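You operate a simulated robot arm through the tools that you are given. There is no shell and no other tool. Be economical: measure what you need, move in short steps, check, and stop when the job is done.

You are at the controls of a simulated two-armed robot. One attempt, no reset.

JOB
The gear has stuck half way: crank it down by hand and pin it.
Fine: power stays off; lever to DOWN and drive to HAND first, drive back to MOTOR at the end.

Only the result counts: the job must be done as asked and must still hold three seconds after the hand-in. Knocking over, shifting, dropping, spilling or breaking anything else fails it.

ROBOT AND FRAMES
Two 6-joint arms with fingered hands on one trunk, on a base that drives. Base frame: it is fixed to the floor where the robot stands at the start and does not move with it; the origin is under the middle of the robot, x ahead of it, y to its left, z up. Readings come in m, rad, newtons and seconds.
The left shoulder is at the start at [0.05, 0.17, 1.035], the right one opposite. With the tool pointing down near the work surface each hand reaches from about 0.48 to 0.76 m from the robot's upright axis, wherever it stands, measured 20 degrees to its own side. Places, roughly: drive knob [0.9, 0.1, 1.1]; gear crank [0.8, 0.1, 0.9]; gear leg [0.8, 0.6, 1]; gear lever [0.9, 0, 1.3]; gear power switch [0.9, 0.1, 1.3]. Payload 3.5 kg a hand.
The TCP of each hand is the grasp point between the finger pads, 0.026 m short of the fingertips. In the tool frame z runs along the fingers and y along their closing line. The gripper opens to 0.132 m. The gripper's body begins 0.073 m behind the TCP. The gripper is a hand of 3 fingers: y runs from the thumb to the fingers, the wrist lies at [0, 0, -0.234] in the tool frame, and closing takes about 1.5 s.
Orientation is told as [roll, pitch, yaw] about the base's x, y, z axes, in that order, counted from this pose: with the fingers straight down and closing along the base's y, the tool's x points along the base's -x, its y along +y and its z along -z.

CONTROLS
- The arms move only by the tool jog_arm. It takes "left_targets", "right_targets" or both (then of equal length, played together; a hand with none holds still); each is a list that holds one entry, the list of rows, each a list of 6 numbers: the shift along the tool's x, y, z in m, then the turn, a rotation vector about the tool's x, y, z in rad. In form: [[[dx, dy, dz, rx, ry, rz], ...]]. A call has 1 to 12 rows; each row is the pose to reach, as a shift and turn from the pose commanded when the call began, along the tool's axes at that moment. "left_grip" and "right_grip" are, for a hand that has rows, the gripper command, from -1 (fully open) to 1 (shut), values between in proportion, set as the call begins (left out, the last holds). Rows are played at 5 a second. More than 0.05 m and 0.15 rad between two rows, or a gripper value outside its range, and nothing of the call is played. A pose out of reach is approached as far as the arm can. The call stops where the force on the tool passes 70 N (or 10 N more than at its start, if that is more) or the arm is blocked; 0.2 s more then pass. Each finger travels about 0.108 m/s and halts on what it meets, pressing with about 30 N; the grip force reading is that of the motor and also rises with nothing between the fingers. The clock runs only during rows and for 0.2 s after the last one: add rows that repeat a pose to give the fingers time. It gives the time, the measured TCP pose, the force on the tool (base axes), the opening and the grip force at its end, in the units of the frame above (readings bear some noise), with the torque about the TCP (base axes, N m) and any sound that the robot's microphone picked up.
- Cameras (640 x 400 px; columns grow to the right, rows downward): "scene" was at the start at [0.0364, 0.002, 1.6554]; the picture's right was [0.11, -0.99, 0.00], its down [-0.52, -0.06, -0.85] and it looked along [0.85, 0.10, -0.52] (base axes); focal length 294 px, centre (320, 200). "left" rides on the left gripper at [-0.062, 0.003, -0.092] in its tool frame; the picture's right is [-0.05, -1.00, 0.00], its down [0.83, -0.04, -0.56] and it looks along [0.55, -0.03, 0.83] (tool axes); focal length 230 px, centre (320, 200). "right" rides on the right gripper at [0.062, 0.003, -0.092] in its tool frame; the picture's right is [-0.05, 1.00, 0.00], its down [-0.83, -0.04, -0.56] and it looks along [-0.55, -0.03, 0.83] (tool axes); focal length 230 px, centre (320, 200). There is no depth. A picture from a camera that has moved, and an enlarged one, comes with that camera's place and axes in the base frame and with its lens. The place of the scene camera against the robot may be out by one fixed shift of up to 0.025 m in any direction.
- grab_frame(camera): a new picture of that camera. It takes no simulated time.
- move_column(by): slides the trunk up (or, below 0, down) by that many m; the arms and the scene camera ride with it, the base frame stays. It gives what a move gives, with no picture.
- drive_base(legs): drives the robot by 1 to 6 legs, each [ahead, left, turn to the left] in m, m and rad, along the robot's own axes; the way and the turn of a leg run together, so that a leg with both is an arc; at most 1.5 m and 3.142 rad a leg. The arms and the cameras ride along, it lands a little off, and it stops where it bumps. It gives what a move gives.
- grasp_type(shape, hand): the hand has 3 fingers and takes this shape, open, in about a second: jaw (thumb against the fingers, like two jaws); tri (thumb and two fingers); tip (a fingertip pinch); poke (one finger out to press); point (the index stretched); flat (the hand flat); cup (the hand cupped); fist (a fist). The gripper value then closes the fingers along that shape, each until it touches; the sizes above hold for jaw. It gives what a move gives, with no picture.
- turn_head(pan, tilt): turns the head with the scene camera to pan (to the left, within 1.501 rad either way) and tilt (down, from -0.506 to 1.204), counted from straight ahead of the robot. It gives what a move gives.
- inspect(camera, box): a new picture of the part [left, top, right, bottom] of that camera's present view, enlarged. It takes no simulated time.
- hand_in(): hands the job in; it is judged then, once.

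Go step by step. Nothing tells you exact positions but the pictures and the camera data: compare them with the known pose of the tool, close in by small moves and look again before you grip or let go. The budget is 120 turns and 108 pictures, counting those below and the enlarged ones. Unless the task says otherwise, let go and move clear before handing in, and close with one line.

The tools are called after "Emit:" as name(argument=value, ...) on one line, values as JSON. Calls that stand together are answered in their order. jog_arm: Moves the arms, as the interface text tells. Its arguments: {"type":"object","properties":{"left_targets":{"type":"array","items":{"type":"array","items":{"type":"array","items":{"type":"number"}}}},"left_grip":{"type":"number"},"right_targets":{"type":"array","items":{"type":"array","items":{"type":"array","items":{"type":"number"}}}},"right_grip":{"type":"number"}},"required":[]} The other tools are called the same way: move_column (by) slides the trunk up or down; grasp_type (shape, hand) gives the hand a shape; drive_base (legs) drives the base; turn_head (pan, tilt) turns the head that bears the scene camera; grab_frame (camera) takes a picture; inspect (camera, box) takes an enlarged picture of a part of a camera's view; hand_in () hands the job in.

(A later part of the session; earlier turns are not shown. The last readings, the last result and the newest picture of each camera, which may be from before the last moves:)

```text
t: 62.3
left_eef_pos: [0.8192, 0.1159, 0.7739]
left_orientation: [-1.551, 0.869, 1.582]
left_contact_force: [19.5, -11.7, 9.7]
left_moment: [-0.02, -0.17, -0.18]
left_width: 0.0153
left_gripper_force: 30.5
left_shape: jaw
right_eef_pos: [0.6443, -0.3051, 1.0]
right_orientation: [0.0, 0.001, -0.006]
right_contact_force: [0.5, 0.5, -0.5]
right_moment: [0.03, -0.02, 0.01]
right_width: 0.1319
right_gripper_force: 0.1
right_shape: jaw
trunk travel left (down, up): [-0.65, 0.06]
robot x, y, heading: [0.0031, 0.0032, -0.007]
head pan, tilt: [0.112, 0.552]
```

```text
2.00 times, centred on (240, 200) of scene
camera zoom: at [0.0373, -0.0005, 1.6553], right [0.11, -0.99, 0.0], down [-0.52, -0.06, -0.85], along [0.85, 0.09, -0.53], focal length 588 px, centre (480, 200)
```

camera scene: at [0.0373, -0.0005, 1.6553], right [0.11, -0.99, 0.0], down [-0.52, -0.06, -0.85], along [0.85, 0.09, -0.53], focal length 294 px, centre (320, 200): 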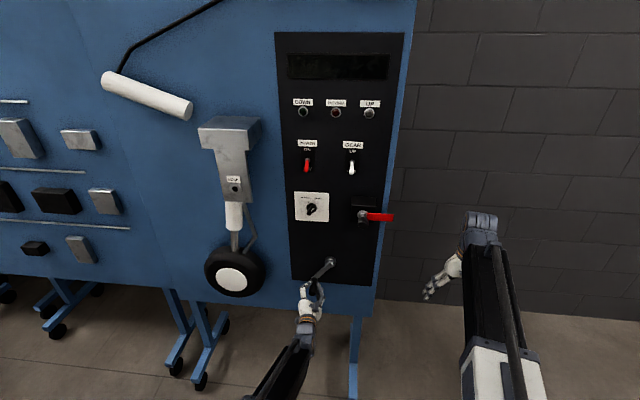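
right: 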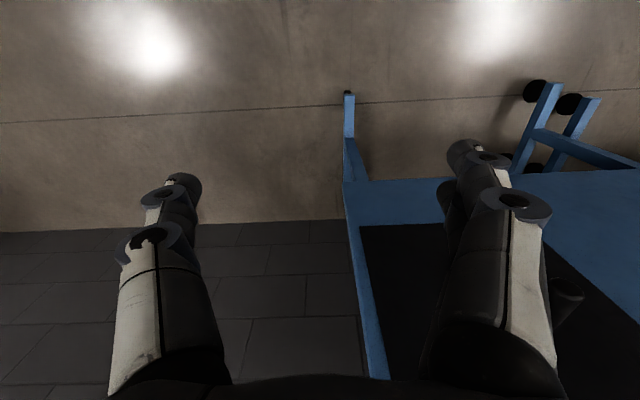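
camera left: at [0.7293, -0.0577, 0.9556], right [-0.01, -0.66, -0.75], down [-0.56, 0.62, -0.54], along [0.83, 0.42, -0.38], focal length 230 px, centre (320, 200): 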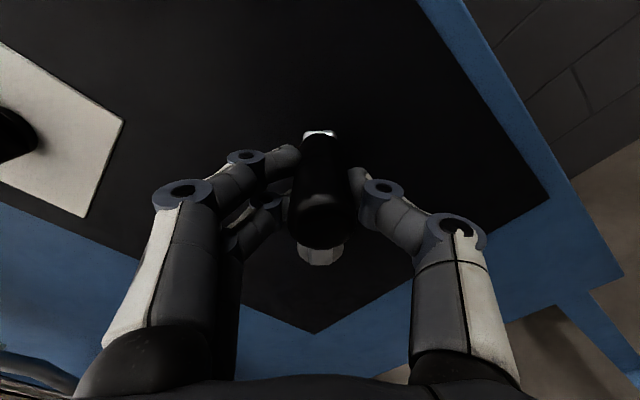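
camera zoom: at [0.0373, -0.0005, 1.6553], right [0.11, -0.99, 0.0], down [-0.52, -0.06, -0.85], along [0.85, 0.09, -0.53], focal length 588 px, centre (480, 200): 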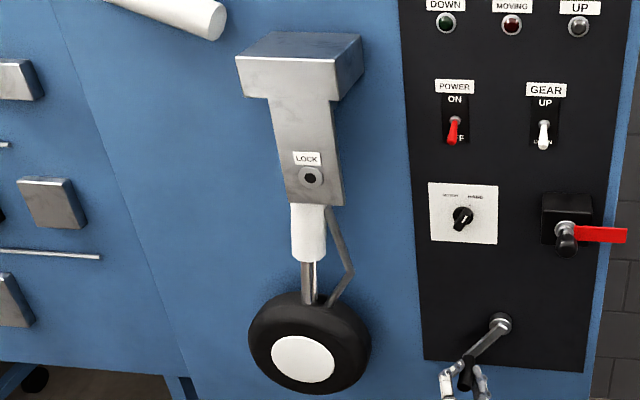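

The leg is still a few degrees short. I'll release, unroll and regrip for the last bit.

Emit:
jog_arm(left_targets=[[[0, 0, 0, 0, 0, 0], [0, 0, 0, 0, 0, 0], [0, 0, -0.04, 0, 0, 0], [0, 0, -0.077, 0, 0, 0], [0, 0, -0.077, 0, 0, -0.14], [0, 0, -0.077, 0, 0, -0.28], [0, 0, -0.077, 0, 0, -0.42], [0, 0, -0.077, 0, 0, -0.56], [0, 0, -0.077, 0, 0, -0.7], [0, 0, -0.077, 0, 0, -0.84], [0, 0, -0.077, 0, 0, -0.98], [0, 0, -0.077, 0, 0, -1.12]]], left_grip=-1)

Emit:
jog_arm(left_targets=[[[0, 0, 0, 0, 0, -0.145], [0, 0, 0, 0, 0, -0.29], [0, 0, 0, 0, 0, -0.435], [0, 0, 0, 0, 0, -0.58], [0, 0, 0, 0, 0, -0.725], [0, 0, 0, 0, 0, -0.87], [0, 0, 0, 0, 0, -1.015], [0, 0, 0, 0, 0, -1.16], [0, 0, 0, 0, 0, -1.305], [0, 0, 0, 0, 0, -1.45], [0, 0, 0, 0, 0, -1.595], [0, 0, 0, 0, 0, -1.74]]])

Emit:
jog_arm(left_targets=[[[0, 0, 0, 0, 0, -0.12], [0, 0, 0, 0, 0, -0.24], [0, 0, 0, 0, 0, -0.36], [0, 0, 0, 0, 0, -0.36]]])

Emit:
grab_frame(camera="left")

```text
t: 64.9
left_eef_pos: [0.742, 0.1185, 0.7744]
left_orientation: [1.543, 1.145, -1.596]
left_contact_force: [0.2, -0.7, -0.2]
left_moment: [0.02, -0.01, -0.02]
left_width: 0.1318
left_gripper_force: 0.1
left_shape: jaw
right_eef_pos: [0.6437, -0.3024, 1.0006]
right_orientation: [0.0, 0.0, -0.004]
right_contact_force: [-0.3, -0.6, -0.3]
right_moment: [0.01, 0.01, 0.02]
right_width: 0.1317
right_gripper_force: 0.2
right_shape: jaw
trunk travel left (down, up): [-0.65, 0.06]
robot x, y, heading: [0.0024, -0.0021, -0.005]
head pan, tilt: [0.112, 0.552]
```

```text
t: 67.5
left_eef_pos: [0.7417, 0.1184, 0.7744]
left_orientation: [1.557, -0.593, -1.565]
left_contact_force: [1.2, -0.4, 0.3]
left_moment: [-0.03, 0.01, -0.04]
left_width: 0.1319
left_gripper_force: 0.0
left_shape: jaw
right_eef_pos: [0.6435, -0.3034, 0.9998]
right_orientation: [0.001, 0.0, -0.004]
right_contact_force: [-0.7, -0.2, -0.2]
right_moment: [0.0, 0.02, -0.03]
right_width: 0.1319
right_gripper_force: 0.1
right_shape: jaw
trunk travel left (down, up): [-0.65, 0.06]
robot x, y, heading: [0.0009, -0.0011, 0.002]
head pan, tilt: [0.112, 0.552]
```

```text
t: 68.5
left_eef_pos: [0.7423, 0.1181, 0.774]
left_orientation: [1.551, -0.952, -1.552]
left_contact_force: [-0.7, -0.6, 0.4]
left_moment: [-0.03, -0.02, 0.03]
left_width: 0.1319
left_gripper_force: 0.1
left_shape: jaw
right_eef_pos: [0.6442, -0.3038, 1.0012]
right_orientation: [-0.002, -0.001, -0.004]
right_contact_force: [0.2, -0.6, 0.9]
right_moment: [0.01, -0.01, 0.04]
right_width: 0.1321
right_gripper_force: 0.0
right_shape: jaw
trunk travel left (down, up): [-0.65, 0.06]
robot x, y, heading: [-0.0013, 0.0023, -0.006]
head pan, tilt: [0.112, 0.552]
```

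```text
42 pictures are left
camera left: at [0.6505, 0.0857, 0.8272], right [-0.01, -0.84, -0.54], down [-0.56, 0.45, -0.7], along [0.83, 0.3, -0.48], focal length 230 px, centre (320, 200)
```

left: 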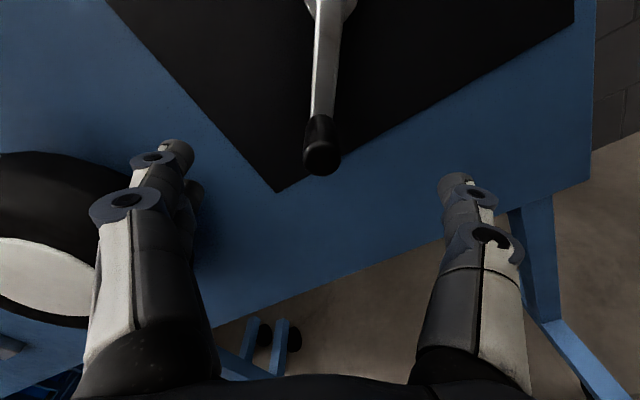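

Aligned. Advancing and closing again.

Emit:
jog_arm(left_targets=[[[0.004, 0, 0.0, 0, 0, 0], [0.004, 0, 0.04, 0, 0, 0], [0.004, 0, 0.078, 0, 0, 0], [0.004, 0, 0.078, 0, 0, 0]]])

Emit:
jog_arm(left_targets=[[[0, 0, 0, 0, 0, 0], [0, 0, 0, 0, 0, 0], [0, 0, 0, 0, 0, 0], [0, 0, 0, 0, 0, 0], [0, 0, 0, 0, 0, 0], [0, 0, 0, 0, 0, 0], [0, 0, 0, 0, 0, 0], [0, 0, 0, 0, 0, 0]]], left_grip=1)

```text
t: 69.5
left_eef_pos: [0.8205, 0.1214, 0.7709]
left_orientation: [1.551, -0.952, -1.552]
left_contact_force: [0.5, 0.0, -0.4]
left_moment: [0.02, 0.01, -0.04]
left_width: 0.1319
left_gripper_force: 0.0
left_shape: jaw
right_eef_pos: [0.6435, -0.3038, 1.0003]
right_orientation: [-0.001, -0.001, -0.004]
right_contact_force: [0.3, -0.9, 0.1]
right_moment: [0.01, -0.01, 0.0]
right_width: 0.1317
right_gripper_force: 0.1
right_shape: jaw
trunk travel left (down, up): [-0.65, 0.06]
robot x, y, heading: [-0.0011, 0.0013, -0.004]
head pan, tilt: [0.112, 0.552]
```

```text
t: 71.3
left_eef_pos: [0.8206, 0.122, 0.7698]
left_orientation: [1.551, -0.951, -1.552]
left_contact_force: [3.4, -1.7, -0.6]
left_moment: [-0.01, 0.01, -0.02]
left_width: 0.0173
left_gripper_force: 30.4
left_shape: jaw
right_eef_pos: [0.6445, -0.3036, 0.9998]
right_orientation: [0.001, -0.002, -0.003]
right_contact_force: [0.5, -0.6, 0.0]
right_moment: [-0.03, 0.0, 0.03]
right_width: 0.132
right_gripper_force: 0.0
right_shape: jaw
trunk travel left (down, up): [-0.65, 0.06]
robot x, y, heading: [-0.0014, -0.0, -0.004]
head pan, tilt: [0.112, 0.552]
```

Good grip; swinging up to 64° or until the stop.

Emit:
jog_arm(left_targets=[[[-0.0015, 0.014, 0, 0, 0, 0.14], [-0.005, 0.0275, 0, 0, 0, 0.28], [-0.0104, 0.0406, 0, 0, 0, 0.42], [-0.0175, 0.0527, 0, 0, 0, 0.56], [-0.0262, 0.0639, 0, 0, 0, 0.7], [-0.0365, 0.0737, 0, 0, 0, 0.84]]])

Emit:
inspect(camera="scene", box=[180, 100, 300, 300])

```text
t: 72.7
left_eef_pos: [0.8208, 0.1593, 0.8428]
left_orientation: [1.559, -0.109, -1.571]
left_contact_force: [-5.9, -1.2, -4.2]
left_moment: [-0.04, 0.05, -0.01]
left_width: 0.0169
left_gripper_force: 30.1
left_shape: jaw
right_eef_pos: [0.6436, -0.3032, 0.9999]
right_orientation: [0.0, 0.001, -0.005]
right_contact_force: [-0.4, -0.5, -0.2]
right_moment: [0.0, 0.0, -0.02]
right_width: 0.132
right_gripper_force: 0.2
right_shape: jaw
trunk travel left (down, up): [-0.65, 0.06]
robot x, y, heading: [-0.0018, -0.0002, -0.002]
head pan, tilt: [0.112, 0.552]
```

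```text
2.00 times, centred on (240, 200) of scene
camera zoom: at [0.0364, 0.0008, 1.6554], right [0.11, -0.99, 0.0], down [-0.52, -0.06, -0.85], along [0.85, 0.09, -0.52], focal length 588 px, centre (480, 200)
```

zoom: 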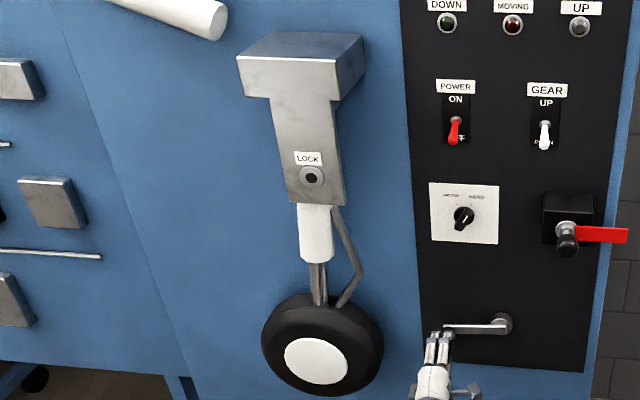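

Close to vertical now, with low force, so not yet at the stop. Continuing.

Emit:
jog_arm(left_targets=[[[-0.0013, 0.0137, 0, 0, 0, 0.14], [-0.0044, 0.027, 0, 0, 0, 0.28], [-0.0094, 0.0398, 0, 0, 0, 0.42], [-0.0162, 0.0517, 0, 0, 0, 0.56], [-0.0245, 0.0626, 0, 0, 0, 0.7], [-0.0343, 0.0722, 0, 0, 0, 0.84]]])

Emit:
inspect(camera="scene", box=[180, 100, 300, 300])

```text
t: 74.1
left_eef_pos: [0.8212, 0.1331, 0.919]
left_orientation: [1.555, 0.731, -1.581]
left_contact_force: [-9.8, -0.5, -3.2]
left_moment: [-0.08, 0.09, 0.04]
left_width: 0.0171
left_gripper_force: 30.2
left_shape: jaw
right_eef_pos: [0.6438, -0.3034, 1.0003]
right_orientation: [0.0, 0.0, -0.004]
right_contact_force: [-0.1, -0.6, -0.8]
right_moment: [-0.02, 0.0, -0.01]
right_width: 0.1321
right_gripper_force: 0.0
right_shape: jaw
trunk travel left (down, up): [-0.65, 0.06]
robot x, y, heading: [-0.0019, -0.0021, -0.006]
head pan, tilt: [0.112, 0.552]
```

```text
2.00 times, centred on (240, 200) of scene
camera zoom: at [0.0358, 0.0009, 1.6554], right [0.11, -0.99, 0.0], down [-0.52, -0.06, -0.85], along [0.85, 0.09, -0.52], focal length 588 px, centre (480, 200)
```

zoom: 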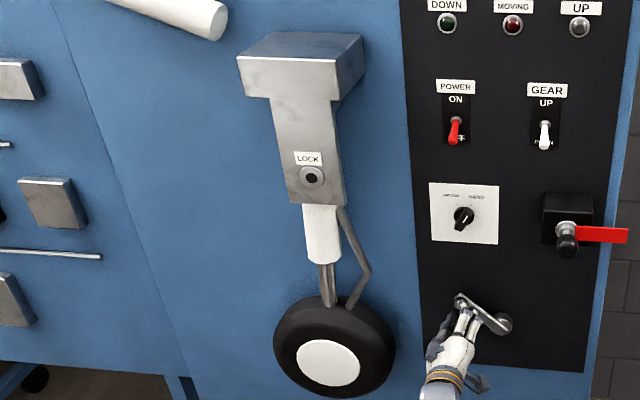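

No stop yet; continuing another 48°.

Emit:
jog_arm(left_targets=[[[-0.0013, 0.0137, 0, 0, 0, 0.14], [-0.0044, 0.027, 0, 0, 0, 0.28], [-0.0094, 0.0398, 0, 0, 0, 0.42], [-0.0162, 0.0517, 0, 0, 0, 0.56], [-0.0245, 0.0626, 0, 0, 0, 0.7], [-0.0343, 0.0722, 0, 0, 0, 0.84]]])

Emit:
inspect(camera="scene", box=[180, 100, 300, 300])

```text
t: 75.5
left_eef_pos: [0.8217, 0.06, 0.9503]
left_orientation: [0.028, 1.561, -3.115]
left_contact_force: [-9.8, -0.1, 5.1]
left_moment: [-0.16, -0.14, 0.02]
left_width: 0.0173
left_gripper_force: 30.1
left_shape: jaw
right_eef_pos: [0.6426, -0.3028, 1.0001]
right_orientation: [0.0, -0.003, -0.002]
right_contact_force: [0.2, 0.0, 0.1]
right_moment: [-0.01, 0.02, -0.02]
right_width: 0.132
right_gripper_force: 0.1
right_shape: jaw
trunk travel left (down, up): [-0.65, 0.06]
robot x, y, heading: [-0.0006, -0.0017, -0.002]
head pan, tilt: [0.112, 0.552]
```

```text
2.00 times, centred on (240, 200) of scene
camera zoom: at [0.0347, 0.0007, 1.6555], right [0.11, -0.99, 0.0], down [-0.52, -0.06, -0.85], along [0.85, 0.09, -0.52], focal length 588 px, centre (480, 200)
```

zoom: 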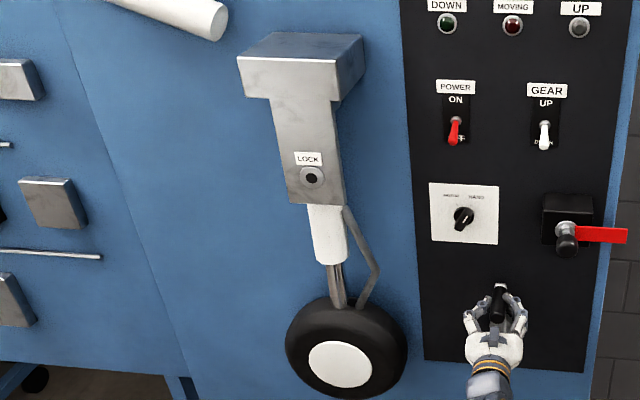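

The leg now looks vertical. I'll turn a bit further to find the end stop.

Emit:
jog_arm(left_targets=[[[-0.0013, 0.0137, 0, 0, 0, 0.14], [-0.0044, 0.027, 0, 0, 0, 0.28], [-0.0094, 0.0398, 0, 0, 0, 0.42], [-0.0162, 0.0517, 0, 0, 0, 0.56]]])

Emit:
inspect(camera="scene", box=[180, 100, 300, 300])

```text
t: 76.5
left_eef_pos: [0.8215, 0.0044, 0.9347]
left_orientation: [-1.554, 1.008, 1.582]
left_contact_force: [-1.6, -11.0, 14.2]
left_moment: [-0.05, -0.29, -0.21]
left_width: 0.0171
left_gripper_force: 29.3
left_shape: jaw
right_eef_pos: [0.6431, -0.3043, 1.0015]
right_orientation: [0.0, -0.003, -0.004]
right_contact_force: [0.1, 0.3, -0.6]
right_moment: [0.01, -0.02, 0.0]
right_width: 0.1319
right_gripper_force: 0.1
right_shape: jaw
trunk travel left (down, up): [-0.65, 0.06]
robot x, y, heading: [-0.0025, -0.0029, -0.006]
head pan, tilt: [0.112, 0.552]
```

```text
2.00 times, centred on (240, 200) of scene
camera zoom: at [0.0344, -0.0007, 1.6556], right [0.11, -0.99, 0.0], down [-0.52, -0.06, -0.85], along [0.85, 0.09, -0.52], focal length 588 px, centre (480, 200)
```

zoom: 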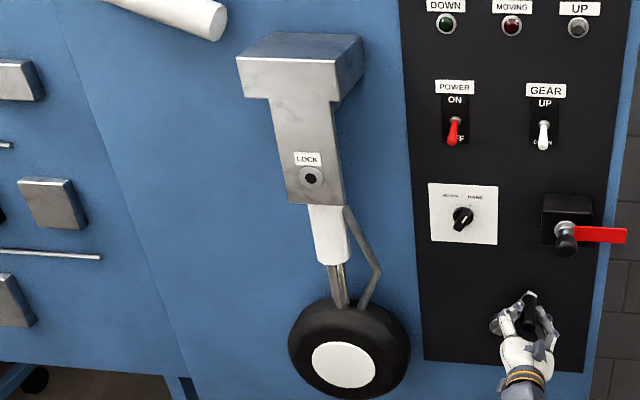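

Still moving slightly. Two more small steps before the wrist limit.

Emit:
jog_arm(left_targets=[[[-0.0005, 0.0137, 0, 0, 0, 0.14], [-0.0034, 0.027, 0, 0, 0, 0.28], [-0.0034, 0.027, 0, 0, 0, 0.28]]])

Emit:
inspect(camera="scene", box=[180, 100, 300, 300])

```text
t: 77.3
left_eef_pos: [0.8212, -0.0143, 0.9155]
left_orientation: [-1.569, 0.732, 1.558]
left_contact_force: [4.1, -29.6, 25.7]
left_moment: [0.0, -0.46, -0.48]
left_width: 0.0166
left_gripper_force: 30.2
left_shape: jaw
left hand out of reach, approached as far as the arm can: row 2, 3
right_eef_pos: [0.6426, -0.3064, 0.9997]
right_orientation: [0.0, -0.001, -0.006]
right_contact_force: [0.1, 0.4, -0.6]
right_moment: [-0.02, 0.02, 0.02]
right_width: 0.1321
right_gripper_force: 0.1
right_shape: jaw
trunk travel left (down, up): [-0.65, 0.06]
robot x, y, heading: [0.0, -0.006, -0.007]
head pan, tilt: [0.112, 0.552]
```

```text
2.00 times, centred on (240, 200) of scene
camera zoom: at [0.0339, -0.0029, 1.6557], right [0.11, -0.99, 0.0], down [-0.52, -0.05, -0.85], along [0.85, 0.09, -0.52], focal length 588 px, centre (480, 200)
```

zoom: 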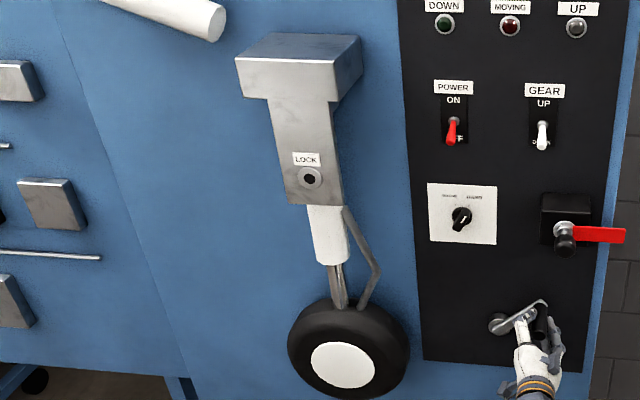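

The wheel seems to have almost ceased moving. I'll release, unroll, and compare the leg accurately with the robot at rest.

Emit:
jog_arm(left_targets=[[[0, 0, 0, 0, 0, 0], [0, 0, 0, 0, 0, 0], [0, 0, -0.04, 0, 0, 0], [0, 0, -0.077, 0, 0, 0], [0, 0, -0.077, 0, 0, -0.14], [0, 0, -0.077, 0, 0, -0.28], [0, 0, -0.077, 0, 0, -0.42], [0, 0, -0.077, 0, 0, -0.56], [0, 0, -0.077, 0, 0, -0.7], [0, 0, -0.077, 0, 0, -0.84], [0, 0, -0.077, 0, 0, -0.98], [0, 0, -0.077, 0, 0, -1.12]]], left_grip=-1)

Emit:
inspect(camera="scene", box=[180, 100, 300, 300])

Emit:
jog_arm(left_targets=[[[0, 0, 0, 0, 0, -0.145], [0, 0, 0, 0, 0, -0.29], [0, 0, 0, 0, 0, -0.435], [0, 0, 0, 0, 0, -0.58], [0, 0, 0, 0, 0, -0.725], [0, 0, 0, 0, 0, -0.87], [0, 0, 0, 0, 0, -1.015], [0, 0, 0, 0, 0, -1.16], [0, 0, 0, 0, 0, -1.305], [0, 0, 0, 0, 0, -1.45], [0, 0, 0, 0, 0, -1.595], [0, 0, 0, 0, 0, -1.74]]])

Emit:
grab_frame(camera="left")

```text
t: 79.9
left_eef_pos: [0.7455, -0.0086, 0.913]
left_orientation: [1.529, 1.287, -1.611]
left_contact_force: [0.1, 0.1, 0.5]
left_moment: [0.03, 0.05, 0.01]
left_width: 0.132
left_gripper_force: 0.1
left_shape: jaw
right_eef_pos: [0.6442, -0.3024, 0.9994]
right_orientation: [-0.001, 0.0, -0.003]
right_contact_force: [0.2, -0.1, -0.8]
right_moment: [-0.03, -0.03, 0.0]
right_width: 0.1319
right_gripper_force: 0.1
right_shape: jaw
trunk travel left (down, up): [-0.65, 0.06]
robot x, y, heading: [-0.0029, 0.0007, -0.004]
head pan, tilt: [0.112, 0.552]
```

```text
2.00 times, centred on (240, 200) of scene
camera zoom: at [0.0365, 0.0008, 1.6554], right [0.11, -0.99, 0.0], down [-0.52, -0.06, -0.85], along [0.85, 0.09, -0.52], focal length 588 px, centre (480, 200)
```

zoom: 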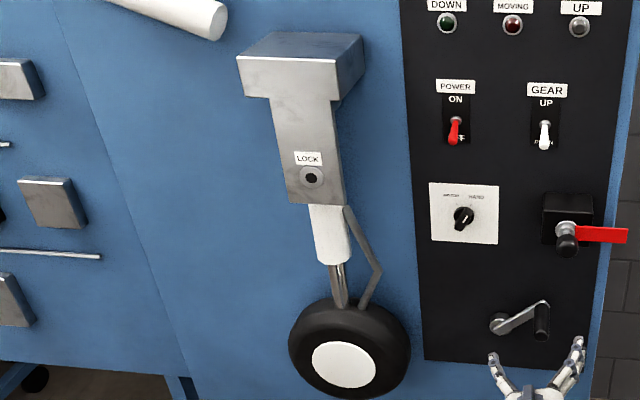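

```text
t: 82.5
left_eef_pos: [0.7457, -0.0078, 0.9129]
left_orientation: [1.558, -0.453, -1.567]
left_contact_force: [0.2, 0.8, -0.7]
left_moment: [-0.02, -0.01, -0.02]
left_width: 0.1319
left_gripper_force: 0.1
left_shape: jaw
right_eef_pos: [0.6429, -0.3032, 1.0002]
right_orientation: [-0.001, 0.0, -0.004]
right_contact_force: [0.0, 0.5, -0.2]
right_moment: [0.01, 0.05, -0.01]
right_width: 0.132
right_gripper_force: 0.0
right_shape: jaw
trunk travel left (down, up): [-0.65, 0.06]
robot x, y, heading: [0.0005, -0.0009, -0.004]
head pan, tilt: [0.112, 0.552]
```

```text
35 pictures are left
camera left: at [0.653, -0.0622, 0.9443], right [-0.01, -0.48, -0.87], down [-0.56, 0.73, -0.4], along [0.83, 0.49, -0.28], focal length 230 px, centre (320, 200)
```

left: 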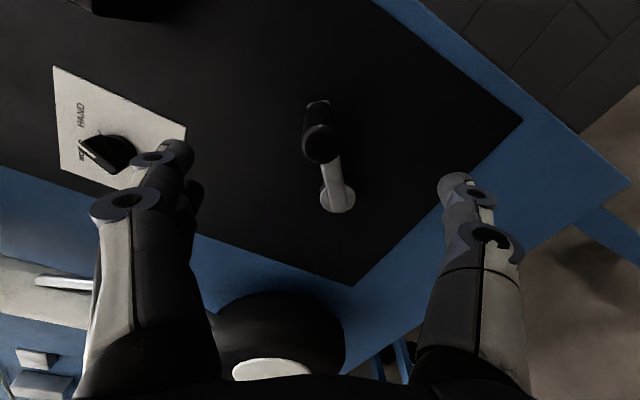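

The leg appears at or near its end. I'll regrip once more to confirm it doesn't go further.

Emit:
jog_arm(left_targets=[[[-0.004, 0, 0.0, 0, 0, -0.1], [-0.007, 0.001, 0.02, 0, 0, -0.17], [-0.007, 0.001, 0.05, 0, 0, -0.17], [-0.007, 0.001, 0.075, 0, 0, -0.17], [-0.007, 0.001, 0.075, 0, 0, -0.17]]])

Emit:
jog_arm(left_targets=[[[0, 0, 0, 0, 0, 0], [0, 0, 0, 0, 0, 0], [0, 0, 0, 0, 0, 0], [0, 0, 0, 0, 0, 0], [0, 0, 0, 0, 0, 0], [0, 0, 0, 0, 0, 0], [0, 0, 0, 0, 0, 0], [0, 0, 0, 0, 0, 0]]], left_grip=1)

Emit:
grab_frame(camera="left")

```text
t: 83.7
left_eef_pos: [0.8208, -0.0147, 0.9175]
left_orientation: [1.556, -0.622, -1.563]
left_contact_force: [0.6, -0.3, 0.4]
left_moment: [-0.02, 0.0, -0.01]
left_width: 0.1318
left_gripper_force: 0.1
left_shape: jaw
right_eef_pos: [0.6438, -0.303, 0.9997]
right_orientation: [0.0, 0.0, -0.003]
right_contact_force: [-0.6, -0.5, 0.6]
right_moment: [0.02, 0.02, -0.03]
right_width: 0.1319
right_gripper_force: 0.0
right_shape: jaw
trunk travel left (down, up): [-0.65, 0.06]
robot x, y, heading: [-0.0045, -0.0024, -0.006]
head pan, tilt: [0.112, 0.552]
```

```text
t: 85.5
left_eef_pos: [0.8195, -0.015, 0.917]
left_orientation: [1.555, -0.621, -1.562]
left_contact_force: [2.5, -1.6, -1.5]
left_moment: [-0.03, 0.01, 0.01]
left_width: 0.0176
left_gripper_force: 30.4
left_shape: jaw
right_eef_pos: [0.6435, -0.3035, 1.0003]
right_orientation: [-0.001, -0.001, -0.004]
right_contact_force: [0.4, 0.4, -0.2]
right_moment: [0.0, 0.05, 0.01]
right_width: 0.1318
right_gripper_force: 0.0
right_shape: jaw
trunk travel left (down, up): [-0.65, 0.06]
robot x, y, heading: [-0.0004, 0.0004, -0.005]
head pan, tilt: [0.112, 0.552]
```

```text
34 pictures are left
camera left: at [0.7282, -0.0628, 0.9559], right [-0.01, -0.62, -0.78], down [-0.56, 0.65, -0.51], along [0.83, 0.43, -0.36], focal length 230 px, centre (320, 200)
```

left: 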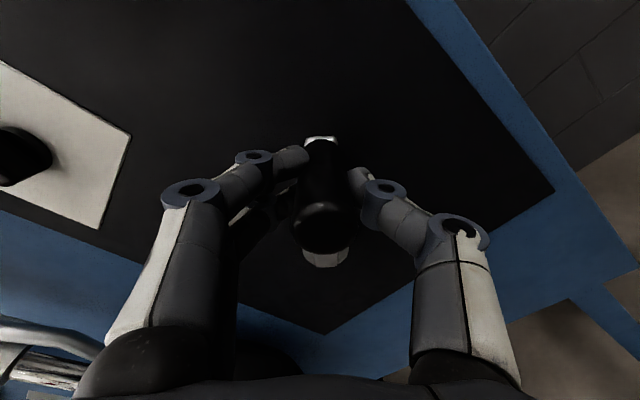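

Gripped. A further 40° to test for the stop.

Emit:
jog_arm(left_targets=[[[0.0017, -0.014, 0, 0, 0, 0.14], [0.0033, -0.0279, 0, 0, 0, 0.28], [0.0067, -0.0414, 0, 0, 0, 0.42], [0.0121, -0.0544, 0, 0, 0, 0.56], [0.0193, -0.0664, 0, 0, 0, 0.7]]])

Emit:
inspect(camera="scene", box=[180, 100, 300, 300])

```text
t: 86.7
left_eef_pos: [0.8206, -0.0393, 0.8487]
left_orientation: [1.556, 0.083, -1.574]
left_contact_force: [10.1, -16.2, -0.2]
left_moment: [0.02, -0.08, -0.26]
left_width: 0.0171
left_gripper_force: 30.2
left_shape: jaw
right_eef_pos: [0.6437, -0.3035, 0.9994]
right_orientation: [0.003, 0.0, -0.004]
right_contact_force: [-0.6, -0.6, 0.1]
right_moment: [-0.05, 0.02, -0.01]
right_width: 0.1318
right_gripper_force: 0.1
right_shape: jaw
trunk travel left (down, up): [-0.65, 0.06]
robot x, y, heading: [0.002, 0.0011, -0.005]
head pan, tilt: [0.112, 0.552]
```

```text
2.00 times, centred on (240, 200) of scene
camera zoom: at [0.0375, -0.001, 1.6553], right [0.11, -0.99, 0.0], down [-0.52, -0.06, -0.85], along [0.85, 0.09, -0.53], focal length 588 px, centre (480, 200)
```

zoom: 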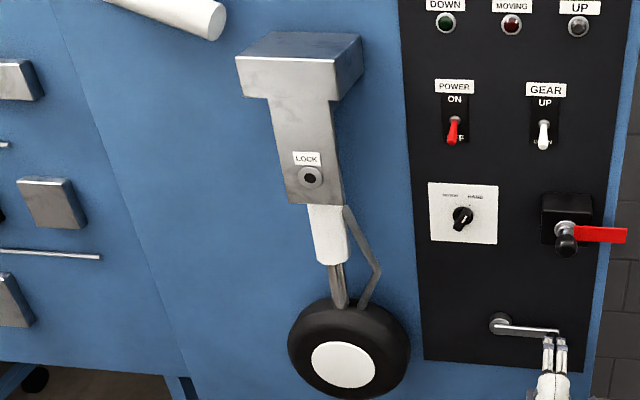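

The leg no longer moves while cranking: it is fully down. I'll let go and move to the pin at about [0.80, -0.05, 1.11], with the jaw closing vertically.

Emit:
jog_arm(left_targets=[[[0, 0, 0, 0, 0, 0], [0, 0, 0, 0, 0, 0], [0, 0, -0.04, 0, 0, 0], [0, 0, -0.08, 0, 0, 0], [0, 0, -0.115, 0, 0, 0], [0.002, 0.045, -0.115, 0, 0, -0.04], [0.004, 0.09, -0.115, 0, 0, -0.084], [0.006, 0.135, -0.115, 0, 0, -0.084], [0.008, 0.18, -0.115, 0, 0, -0.084], [0.01, 0.225, -0.115, 0, 0, -0.084], [0.0108, 0.262, -0.115, 0, 0, -0.084], [0.0108, 0.262, -0.115, 0, 0, -0.084]]], left_grip=-1)

Emit:
grab_frame(camera="left")

Emit:
grab_frame(camera="scene")

```text
t: 89.3
left_eef_pos: [0.7077, -0.0471, 1.1161]
left_orientation: [1.558, -0.005, -1.572]
left_contact_force: [0.1, 0.2, 0.3]
left_moment: [-0.01, -0.01, 0.0]
left_width: 0.1317
left_gripper_force: 0.0
left_shape: jaw
right_eef_pos: [0.6431, -0.303, 0.999]
right_orientation: [-0.002, -0.001, -0.003]
right_contact_force: [0.9, -0.6, -0.6]
right_moment: [-0.02, -0.01, 0.02]
right_width: 0.132
right_gripper_force: 0.1
right_shape: jaw
trunk travel left (down, up): [-0.65, 0.06]
robot x, y, heading: [-0.0007, 0.002, -0.003]
head pan, tilt: [0.112, 0.552]
```

```text
32 pictures are left
camera left: at [0.6157, -0.1085, 1.1205], right [-0.01, -0.06, -1.0], down [-0.56, 0.83, -0.04], along [0.83, 0.55, -0.04], focal length 230 px, centre (320, 200)
```

left: 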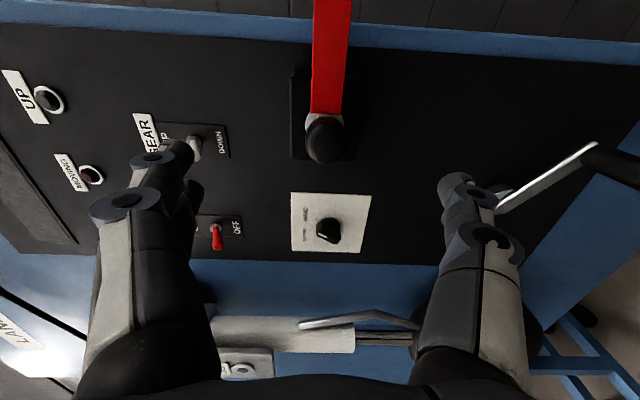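

```text
31 pictures are left
camera scene: at [0.0365, 0.0008, 1.6554], right [0.11, -0.99, 0.0], down [-0.52, -0.06, -0.85], along [0.85, 0.09, -0.52], focal length 294 px, centre (320, 200)
```

scene: 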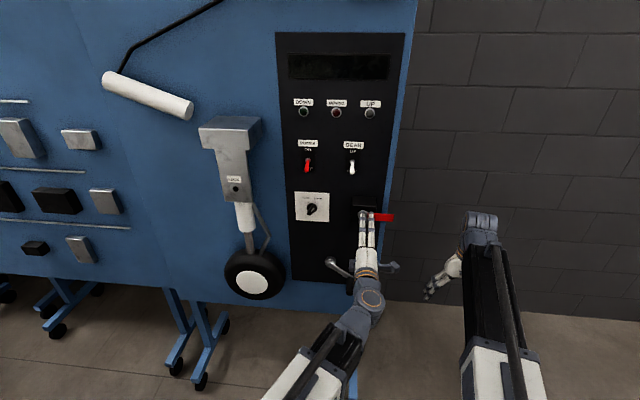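

The pin's knob is at y≈-0.047, z≈1.110. I'll align with a small bias, advance and grip it.

Emit:
jog_arm(left_targets=[[[0.006, -0.0055, 0.02, 0, 0, 0], [0.006, -0.0055, 0.055, 0, 0, 0], [0.006, -0.0055, 0.08, 0, 0, 0], [0.006, -0.0055, 0.095, 0, 0, 0], [0.006, -0.0055, 0.095, 0, 0, 0]]])

Emit:
grab_frame(camera="left")

```text
t: 90.5
left_eef_pos: [0.8021, -0.0418, 1.1091]
left_orientation: [1.559, -0.004, -1.57]
left_contact_force: [0.1, 0.3, 0.1]
left_moment: [-0.01, 0.02, 0.02]
left_width: 0.1321
left_gripper_force: 0.0
left_shape: jaw
right_eef_pos: [0.644, -0.3036, 1.0004]
right_orientation: [-0.001, 0.0, -0.004]
right_contact_force: [0.5, 0.2, 0.0]
right_moment: [0.04, 0.02, -0.02]
right_width: 0.1321
right_gripper_force: 0.1
right_shape: jaw
trunk travel left (down, up): [-0.65, 0.06]
robot x, y, heading: [0.001, 0.0003, -0.005]
head pan, tilt: [0.112, 0.552]
```

```text
30 pictures are left
camera left: at [0.7104, -0.102, 1.1129], right [-0.01, -0.06, -1.0], down [-0.56, 0.83, -0.04], along [0.83, 0.55, -0.04], focal length 230 px, centre (320, 200)
```

left: 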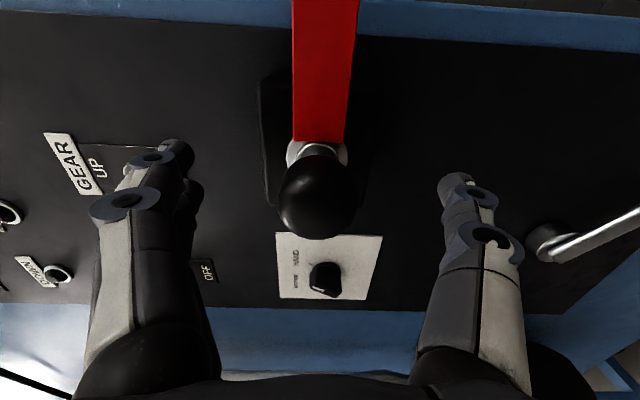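

The knob is right at the grasp point. Closing.

Emit:
jog_arm(left_targets=[[[0, 0, 0, 0, 0, 0], [0, 0, 0, 0, 0, 0], [0, 0, 0, 0, 0, 0], [0, 0, 0, 0, 0, 0], [0, 0, 0, 0, 0, 0], [0, 0, 0, 0, 0, 0], [0, 0, 0, 0, 0, 0], [0, 0, 0, 0, 0, 0]]], left_grip=1)

Emit:
grab_frame(camera="left")

```text
t: 92.3
left_eef_pos: [0.8017, -0.0413, 1.1078]
left_orientation: [1.561, -0.002, -1.571]
left_contact_force: [-0.5, -3.7, 2.9]
left_moment: [0.01, -0.29, -0.22]
left_width: 0.0115
left_gripper_force: 30.3
left_shape: jaw
right_eef_pos: [0.643, -0.3044, 0.9994]
right_orientation: [-0.001, 0.001, -0.004]
right_contact_force: [-0.7, 0.0, 1.0]
right_moment: [0.0, 0.02, -0.01]
right_width: 0.1319
right_gripper_force: 0.1
right_shape: jaw
trunk travel left (down, up): [-0.65, 0.06]
robot x, y, heading: [-0.0019, 0.0003, -0.006]
head pan, tilt: [0.112, 0.552]
heard: pop
```

```text
29 pictures are left
camera left: at [0.7098, -0.1026, 1.113], right [-0.01, -0.06, -1.0], down [-0.56, 0.83, -0.04], along [0.83, 0.55, -0.04], focal length 230 px, centre (320, 200)
```

left: 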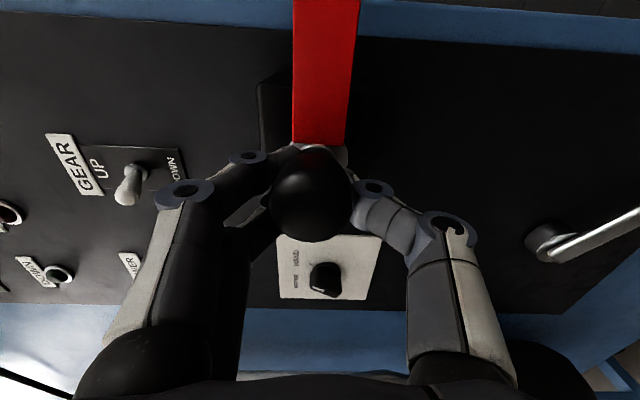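

The pin is gripped, with fingertips around behind the knob, and a "pop" sounded. I'll pull it straight out.

Emit:
jog_arm(left_targets=[[[0, 0, -0.01, 0, 0, 0], [0, 0, -0.02, 0, 0, 0], [0, 0, -0.035, 0, 0, 0], [0, 0, -0.05, 0, 0, 0], [0, 0, -0.07, 0, 0, 0], [0, 0, -0.09, 0, 0, 0], [0, 0, -0.11, 0, 0, 0]]])

Emit:
grab_frame(camera="left")

Emit:
inspect(camera="scene", box=[300, 150, 420, 270])

```text
t: 93.9
left_eef_pos: [0.6921, -0.04, 1.1095]
left_orientation: [1.558, -0.006, -1.569]
left_contact_force: [0.1, -0.5, -1.6]
left_moment: [0.0, 0.03, -0.03]
left_width: 0.011
left_gripper_force: 30.3
left_shape: jaw
right_eef_pos: [0.644, -0.3035, 1.0007]
right_orientation: [0.0, -0.001, -0.003]
right_contact_force: [0.6, -0.4, 0.5]
right_moment: [0.0, 0.0, 0.0]
right_width: 0.1317
right_gripper_force: 0.0
right_shape: jaw
trunk travel left (down, up): [-0.65, 0.06]
robot x, y, heading: [-0.0024, 0.0002, -0.005]
head pan, tilt: [0.112, 0.552]
```

```text
28 pictures are left
camera left: at [0.5996, -0.102, 1.1133], right [-0.01, -0.06, -1.0], down [-0.56, 0.83, -0.04], along [0.83, 0.55, -0.04], focal length 230 px, centre (320, 200)
```

left: 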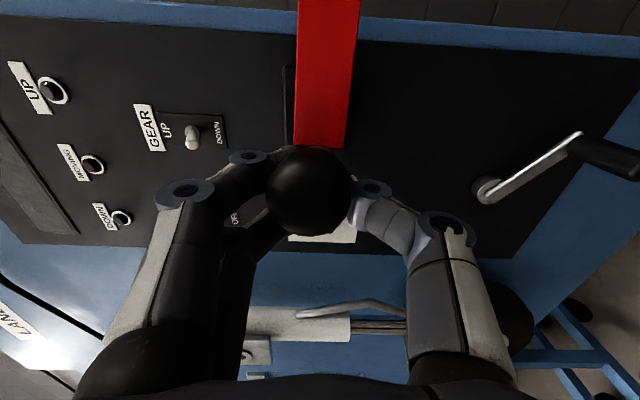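

```text
3.33 times, centred on (360, 210) of scene
camera zoom: at [0.0364, 0.0008, 1.6554], right [0.11, -0.99, 0.0], down [-0.52, -0.06, -0.85], along [0.85, 0.09, -0.52], focal length 979 px, centre (187, 167)
```

zoom: 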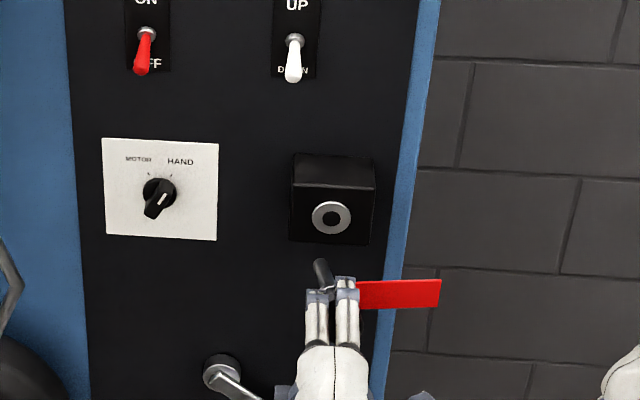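

The pin is out. I'll check its angle in the hand before carrying it to LOCK.

Emit:
inspect(camera="scene", box=[335, 215, 399, 255])

Emit:
inspect(camera="left", box=[225, 120, 395, 250])

```text
10.00 times, centred on (367, 235) of scene
camera zoom: at [0.0364, 0.0008, 1.6554], right [0.11, -0.99, 0.0], down [-0.52, -0.06, -0.85], along [0.85, 0.09, -0.52], focal length 2938 px, centre (-150, -150)
```

zoom: 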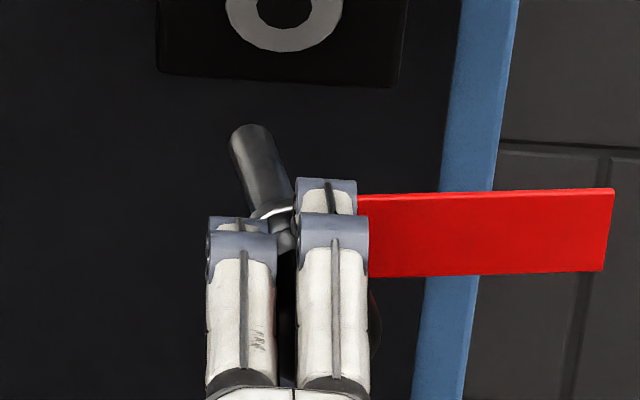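

```text
3.08 times, centred on (310, 185) of left
camera zoom: at [0.5996, -0.102, 1.1133], right [-0.01, -0.06, -1.0], down [-0.56, 0.83, -0.04], along [0.83, 0.55, -0.04], focal length 708 px, centre (351, 246)
```

zoom: 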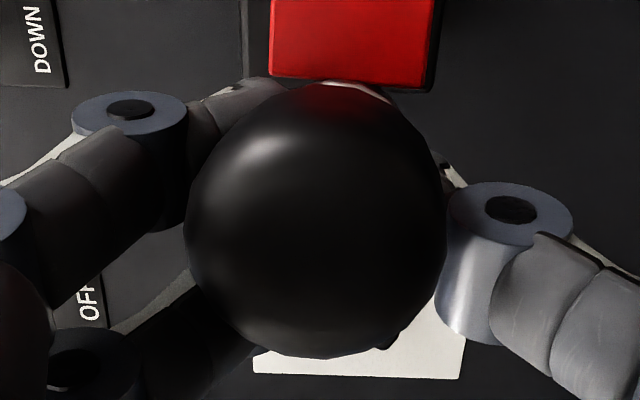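

The pin points about 0.13 rad to the left of straight ahead. LOCK triangulates to about [0.777, 0.336, 1.215]; I'll carry the pin to a standoff there, correcting the yaw.

Emit:
inspect(camera="left", box=[200, 320, 300, 400])

Emit:
jog_arm(left_targets=[[[0.0, 0.01, -0.037, 0, 0, 0], [0.045, 0.022, -0.037, 0, -0.02, 0], [0.09, 0.034, -0.037, 0, -0.04, 0], [0.135, 0.046, -0.037, 0, -0.06, 0], [0.18, 0.058, -0.037, 0, -0.08, 0], [0.225, 0.07, -0.037, 0, -0.1, 0], [0.27, 0.082, -0.037, 0, -0.12, 0], [0.31, 0.094, -0.037, 0, -0.135, 0], [0.345, 0.1, -0.037, 0, -0.135, 0], [0.37, 0.1, -0.037, 0, -0.135, 0], [0.37, 0.1, -0.037, 0, -0.135, 0]]])

Emit:
grab_frame(camera="scene")

Emit:
grab_frame(camera="left")

```text
5.00 times, centred on (250, 360) of left
camera zoom: at [0.5996, -0.102, 1.1133], right [-0.01, -0.06, -1.0], down [-0.56, 0.83, -0.04], along [0.83, 0.55, -0.04], focal length 1150 px, centre (670, -600)
```

zoom: 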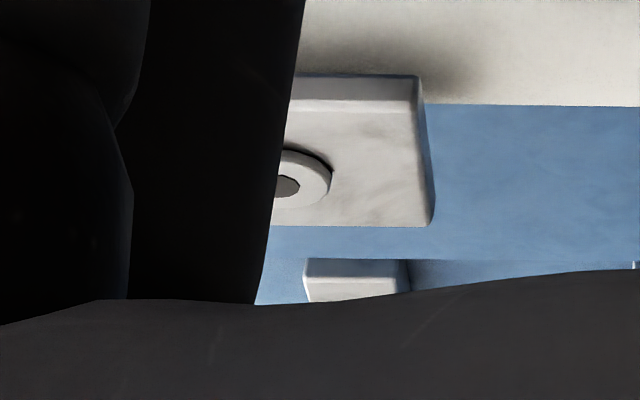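

```text
t: 96.3
left_eef_pos: [0.6564, 0.3309, 1.2076]
left_orientation: [1.56, -0.008, -1.707]
left_contact_force: [0.2, 0.1, -2.3]
left_moment: [0.01, 0.06, 0.01]
left_width: 0.0102
left_gripper_force: 30.2
left_shape: jaw
left hand out of reach, approached as far as the arm can: row 2, 3, 4, 5, 6, 7, 8, 9
right_eef_pos: [0.6434, -0.304, 0.9996]
right_orientation: [0.001, 0.0, -0.002]
right_contact_force: [0.1, -0.6, 0.3]
right_moment: [0.0, 0.01, 0.01]
right_width: 0.1318
right_gripper_force: 0.2
right_shape: jaw
trunk travel left (down, up): [-0.65, 0.06]
robot x, y, heading: [-0.0012, -0.0, -0.002]
head pan, tilt: [0.112, 0.552]
```

```text
23 pictures are left
camera scene: at [0.0366, 0.0008, 1.6554], right [0.11, -0.99, 0.0], down [-0.52, -0.06, -0.85], along [0.85, 0.09, -0.52], focal length 294 px, centre (320, 200)
```

scene: 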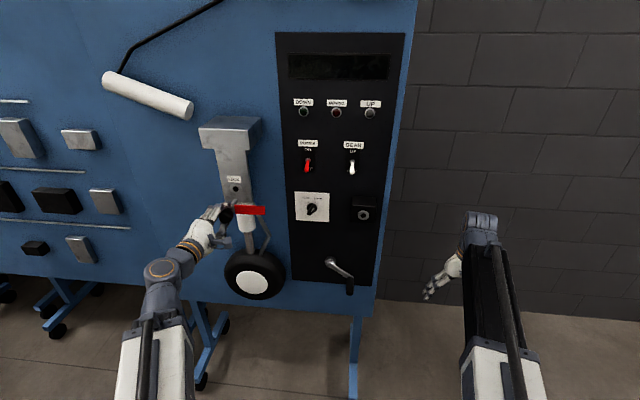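

```text
22 pictures are left
camera left: at [0.5577, 0.2817, 1.2117], right [-0.02, -0.06, -1.0], down [-0.44, 0.9, -0.04], along [0.9, 0.44, -0.04], focal length 230 px, centre (320, 200)
```

left: 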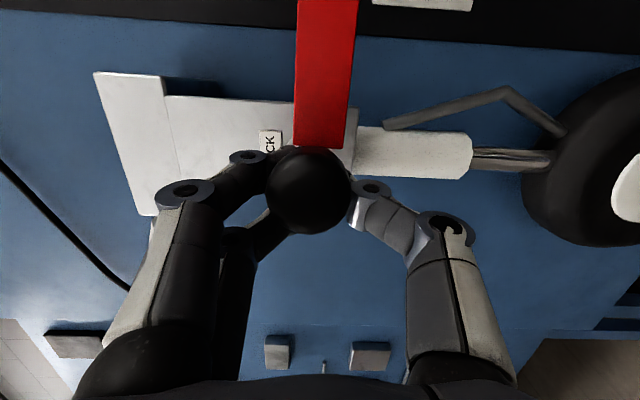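

The pin is at the standoff in front of LOCK. I'll zoom in on its tip relative to the hole.

Emit:
inspect(camera="scene", box=[205, 175, 275, 225])

```text
8.00 times, centred on (240, 200) of scene
camera zoom: at [0.0366, 0.0008, 1.6554], right [0.11, -0.99, 0.0], down [-0.52, -0.06, -0.85], along [0.85, 0.09, -0.52], focal length 2350 px, centre (960, 200)
```

zoom: 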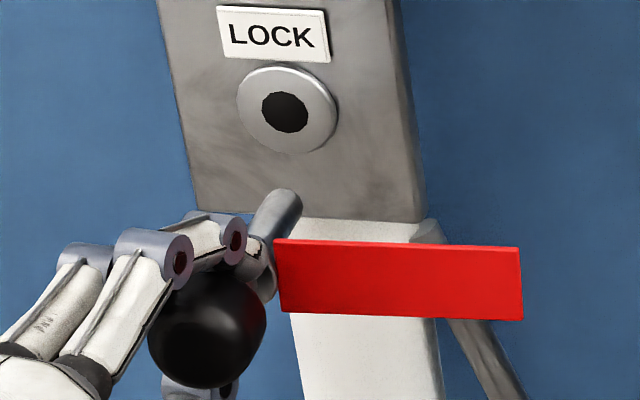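

The pin is nearly straight; the tip is about 12 mm right of and 11 mm below the hole. I'll correct and bring the tip about 1 cm from the face.

Emit:
jog_arm(left_targets=[[[0.0197, 0.011, 0.0, 0, -0.05, 0], [0.0197, 0.011, 0.012, 0, -0.05, 0], [0.0197, 0.011, 0.0256, 0, -0.05, 0], [0.0197, 0.011, 0.0256, 0, -0.05, 0]]])

Emit:
inspect(camera="scene", box=[205, 165, 275, 215])

Emit:
grab_frame(camera="left")

```text
t: 97.3
left_eef_pos: [0.6842, 0.3452, 1.2184]
left_orientation: [1.561, -0.006, -1.755]
left_contact_force: [0.8, -0.3, -1.1]
left_moment: [0.03, 0.01, -0.01]
left_width: 0.0103
left_gripper_force: 30.1
left_shape: jaw
right_eef_pos: [0.6451, -0.3037, 1.0007]
right_orientation: [0.001, -0.001, -0.003]
right_contact_force: [0.8, 0.7, -0.9]
right_moment: [0.03, -0.01, 0.02]
right_width: 0.1318
right_gripper_force: 0.0
right_shape: jaw
trunk travel left (down, up): [-0.65, 0.06]
robot x, y, heading: [0.0018, -0.0024, -0.004]
head pan, tilt: [0.112, 0.552]
```

```text
8.00 times, centred on (240, 190) of scene
camera zoom: at [0.0365, 0.001, 1.6554], right [0.11, -0.99, 0.0], down [-0.52, -0.06, -0.85], along [0.85, 0.09, -0.52], focal length 2350 px, centre (960, 280)
```

zoom: 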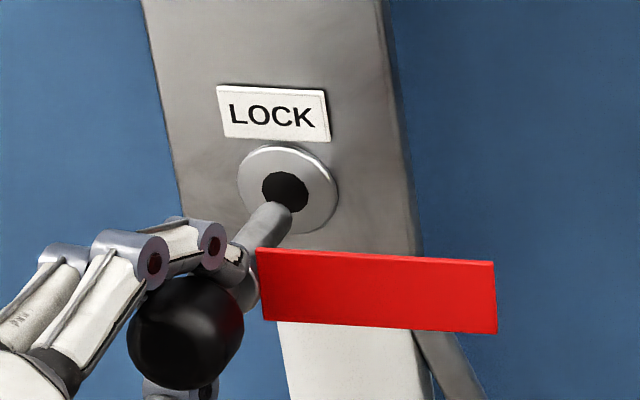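

```text
19 pictures are left
camera left: at [0.5828, 0.3023, 1.2229], right [-0.02, -0.06, -1.0], down [-0.39, 0.92, -0.04], along [0.92, 0.39, -0.04], focal length 230 px, centre (320, 200)
```

left: 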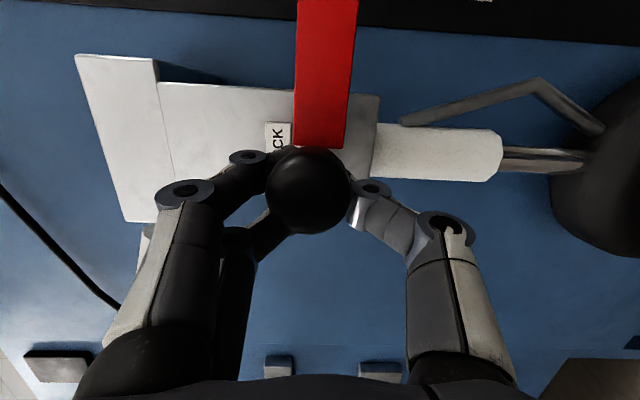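

The pin is parallel to the hole axis and nearly aligned. I'll raise it 2 mm and advance 14 mm, watching the force.

Emit:
jog_arm(left_targets=[[[0.0, 0.002, 0.0, 0, 0, 0], [0.0011, 0.002, 0.006, 0, 0, 0], [0.0018, 0.002, 0.01, 0, 0, 0], [0.0026, 0.002, 0.0138, 0, 0, 0]]])

Emit:
inspect(camera="scene", box=[205, 165, 275, 215])

```text
t: 98.3
left_eef_pos: [0.6979, 0.3462, 1.2192]
left_orientation: [1.56, -0.009, -1.754]
left_contact_force: [0.0, -0.8, -1.0]
left_moment: [0.02, 0.03, 0.0]
left_width: 0.0104
left_gripper_force: 30.3
left_shape: jaw
right_eef_pos: [0.6433, -0.3031, 1.0001]
right_orientation: [0.001, 0.0, -0.004]
right_contact_force: [0.8, -0.3, -0.3]
right_moment: [0.02, -0.01, 0.01]
right_width: 0.1318
right_gripper_force: 0.1
right_shape: jaw
trunk travel left (down, up): [-0.65, 0.06]
robot x, y, heading: [-0.0003, 0.0026, -0.003]
head pan, tilt: [0.112, 0.552]
```

```text
8.00 times, centred on (240, 190) of scene
camera zoom: at [0.0366, 0.0009, 1.6554], right [0.11, -0.99, 0.0], down [-0.52, -0.06, -0.85], along [0.85, 0.09, -0.52], focal length 2350 px, centre (960, 280)
```

zoom: 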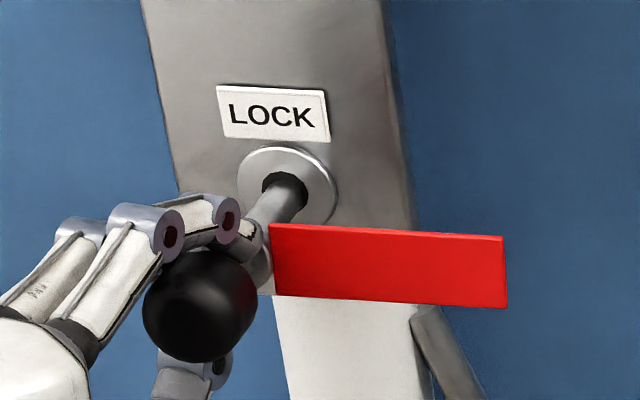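

Tip appears at the hole with no contact force. Advancing slowly another 12 mm.

Emit:
jog_arm(left_targets=[[[0.0007, 0, 0.004, 0, 0, 0], [0.0015, 0, 0.008, 0, 0, 0], [0.0022, 0, 0.012, 0, 0, 0]]])

Emit:
inspect(camera="scene", box=[205, 165, 275, 215])

```text
t: 99.1
left_eef_pos: [0.7119, 0.3456, 1.2197]
left_orientation: [1.56, -0.006, -1.756]
left_contact_force: [0.3, 0.5, -1.1]
left_moment: [0.03, 0.03, -0.01]
left_width: 0.0105
left_gripper_force: 30.5
left_shape: jaw
right_eef_pos: [0.6447, -0.303, 0.9999]
right_orientation: [0.0, 0.001, -0.005]
right_contact_force: [0.0, -0.3, 0.3]
right_moment: [0.02, -0.02, -0.01]
right_width: 0.132
right_gripper_force: 0.1
right_shape: jaw
trunk travel left (down, up): [-0.65, 0.06]
robot x, y, heading: [0.0021, -0.0009, -0.005]
head pan, tilt: [0.112, 0.552]
```

```text
8.00 times, centred on (240, 190) of scene
camera zoom: at [0.0366, 0.0009, 1.6554], right [0.11, -0.99, 0.0], down [-0.52, -0.06, -0.85], along [0.85, 0.09, -0.52], focal length 2350 px, centre (960, 280)
```

zoom: 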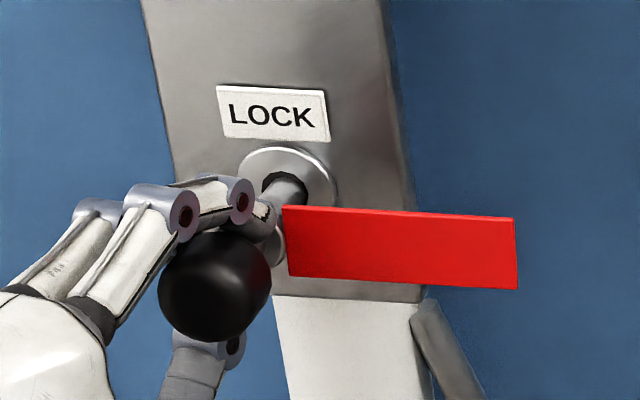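

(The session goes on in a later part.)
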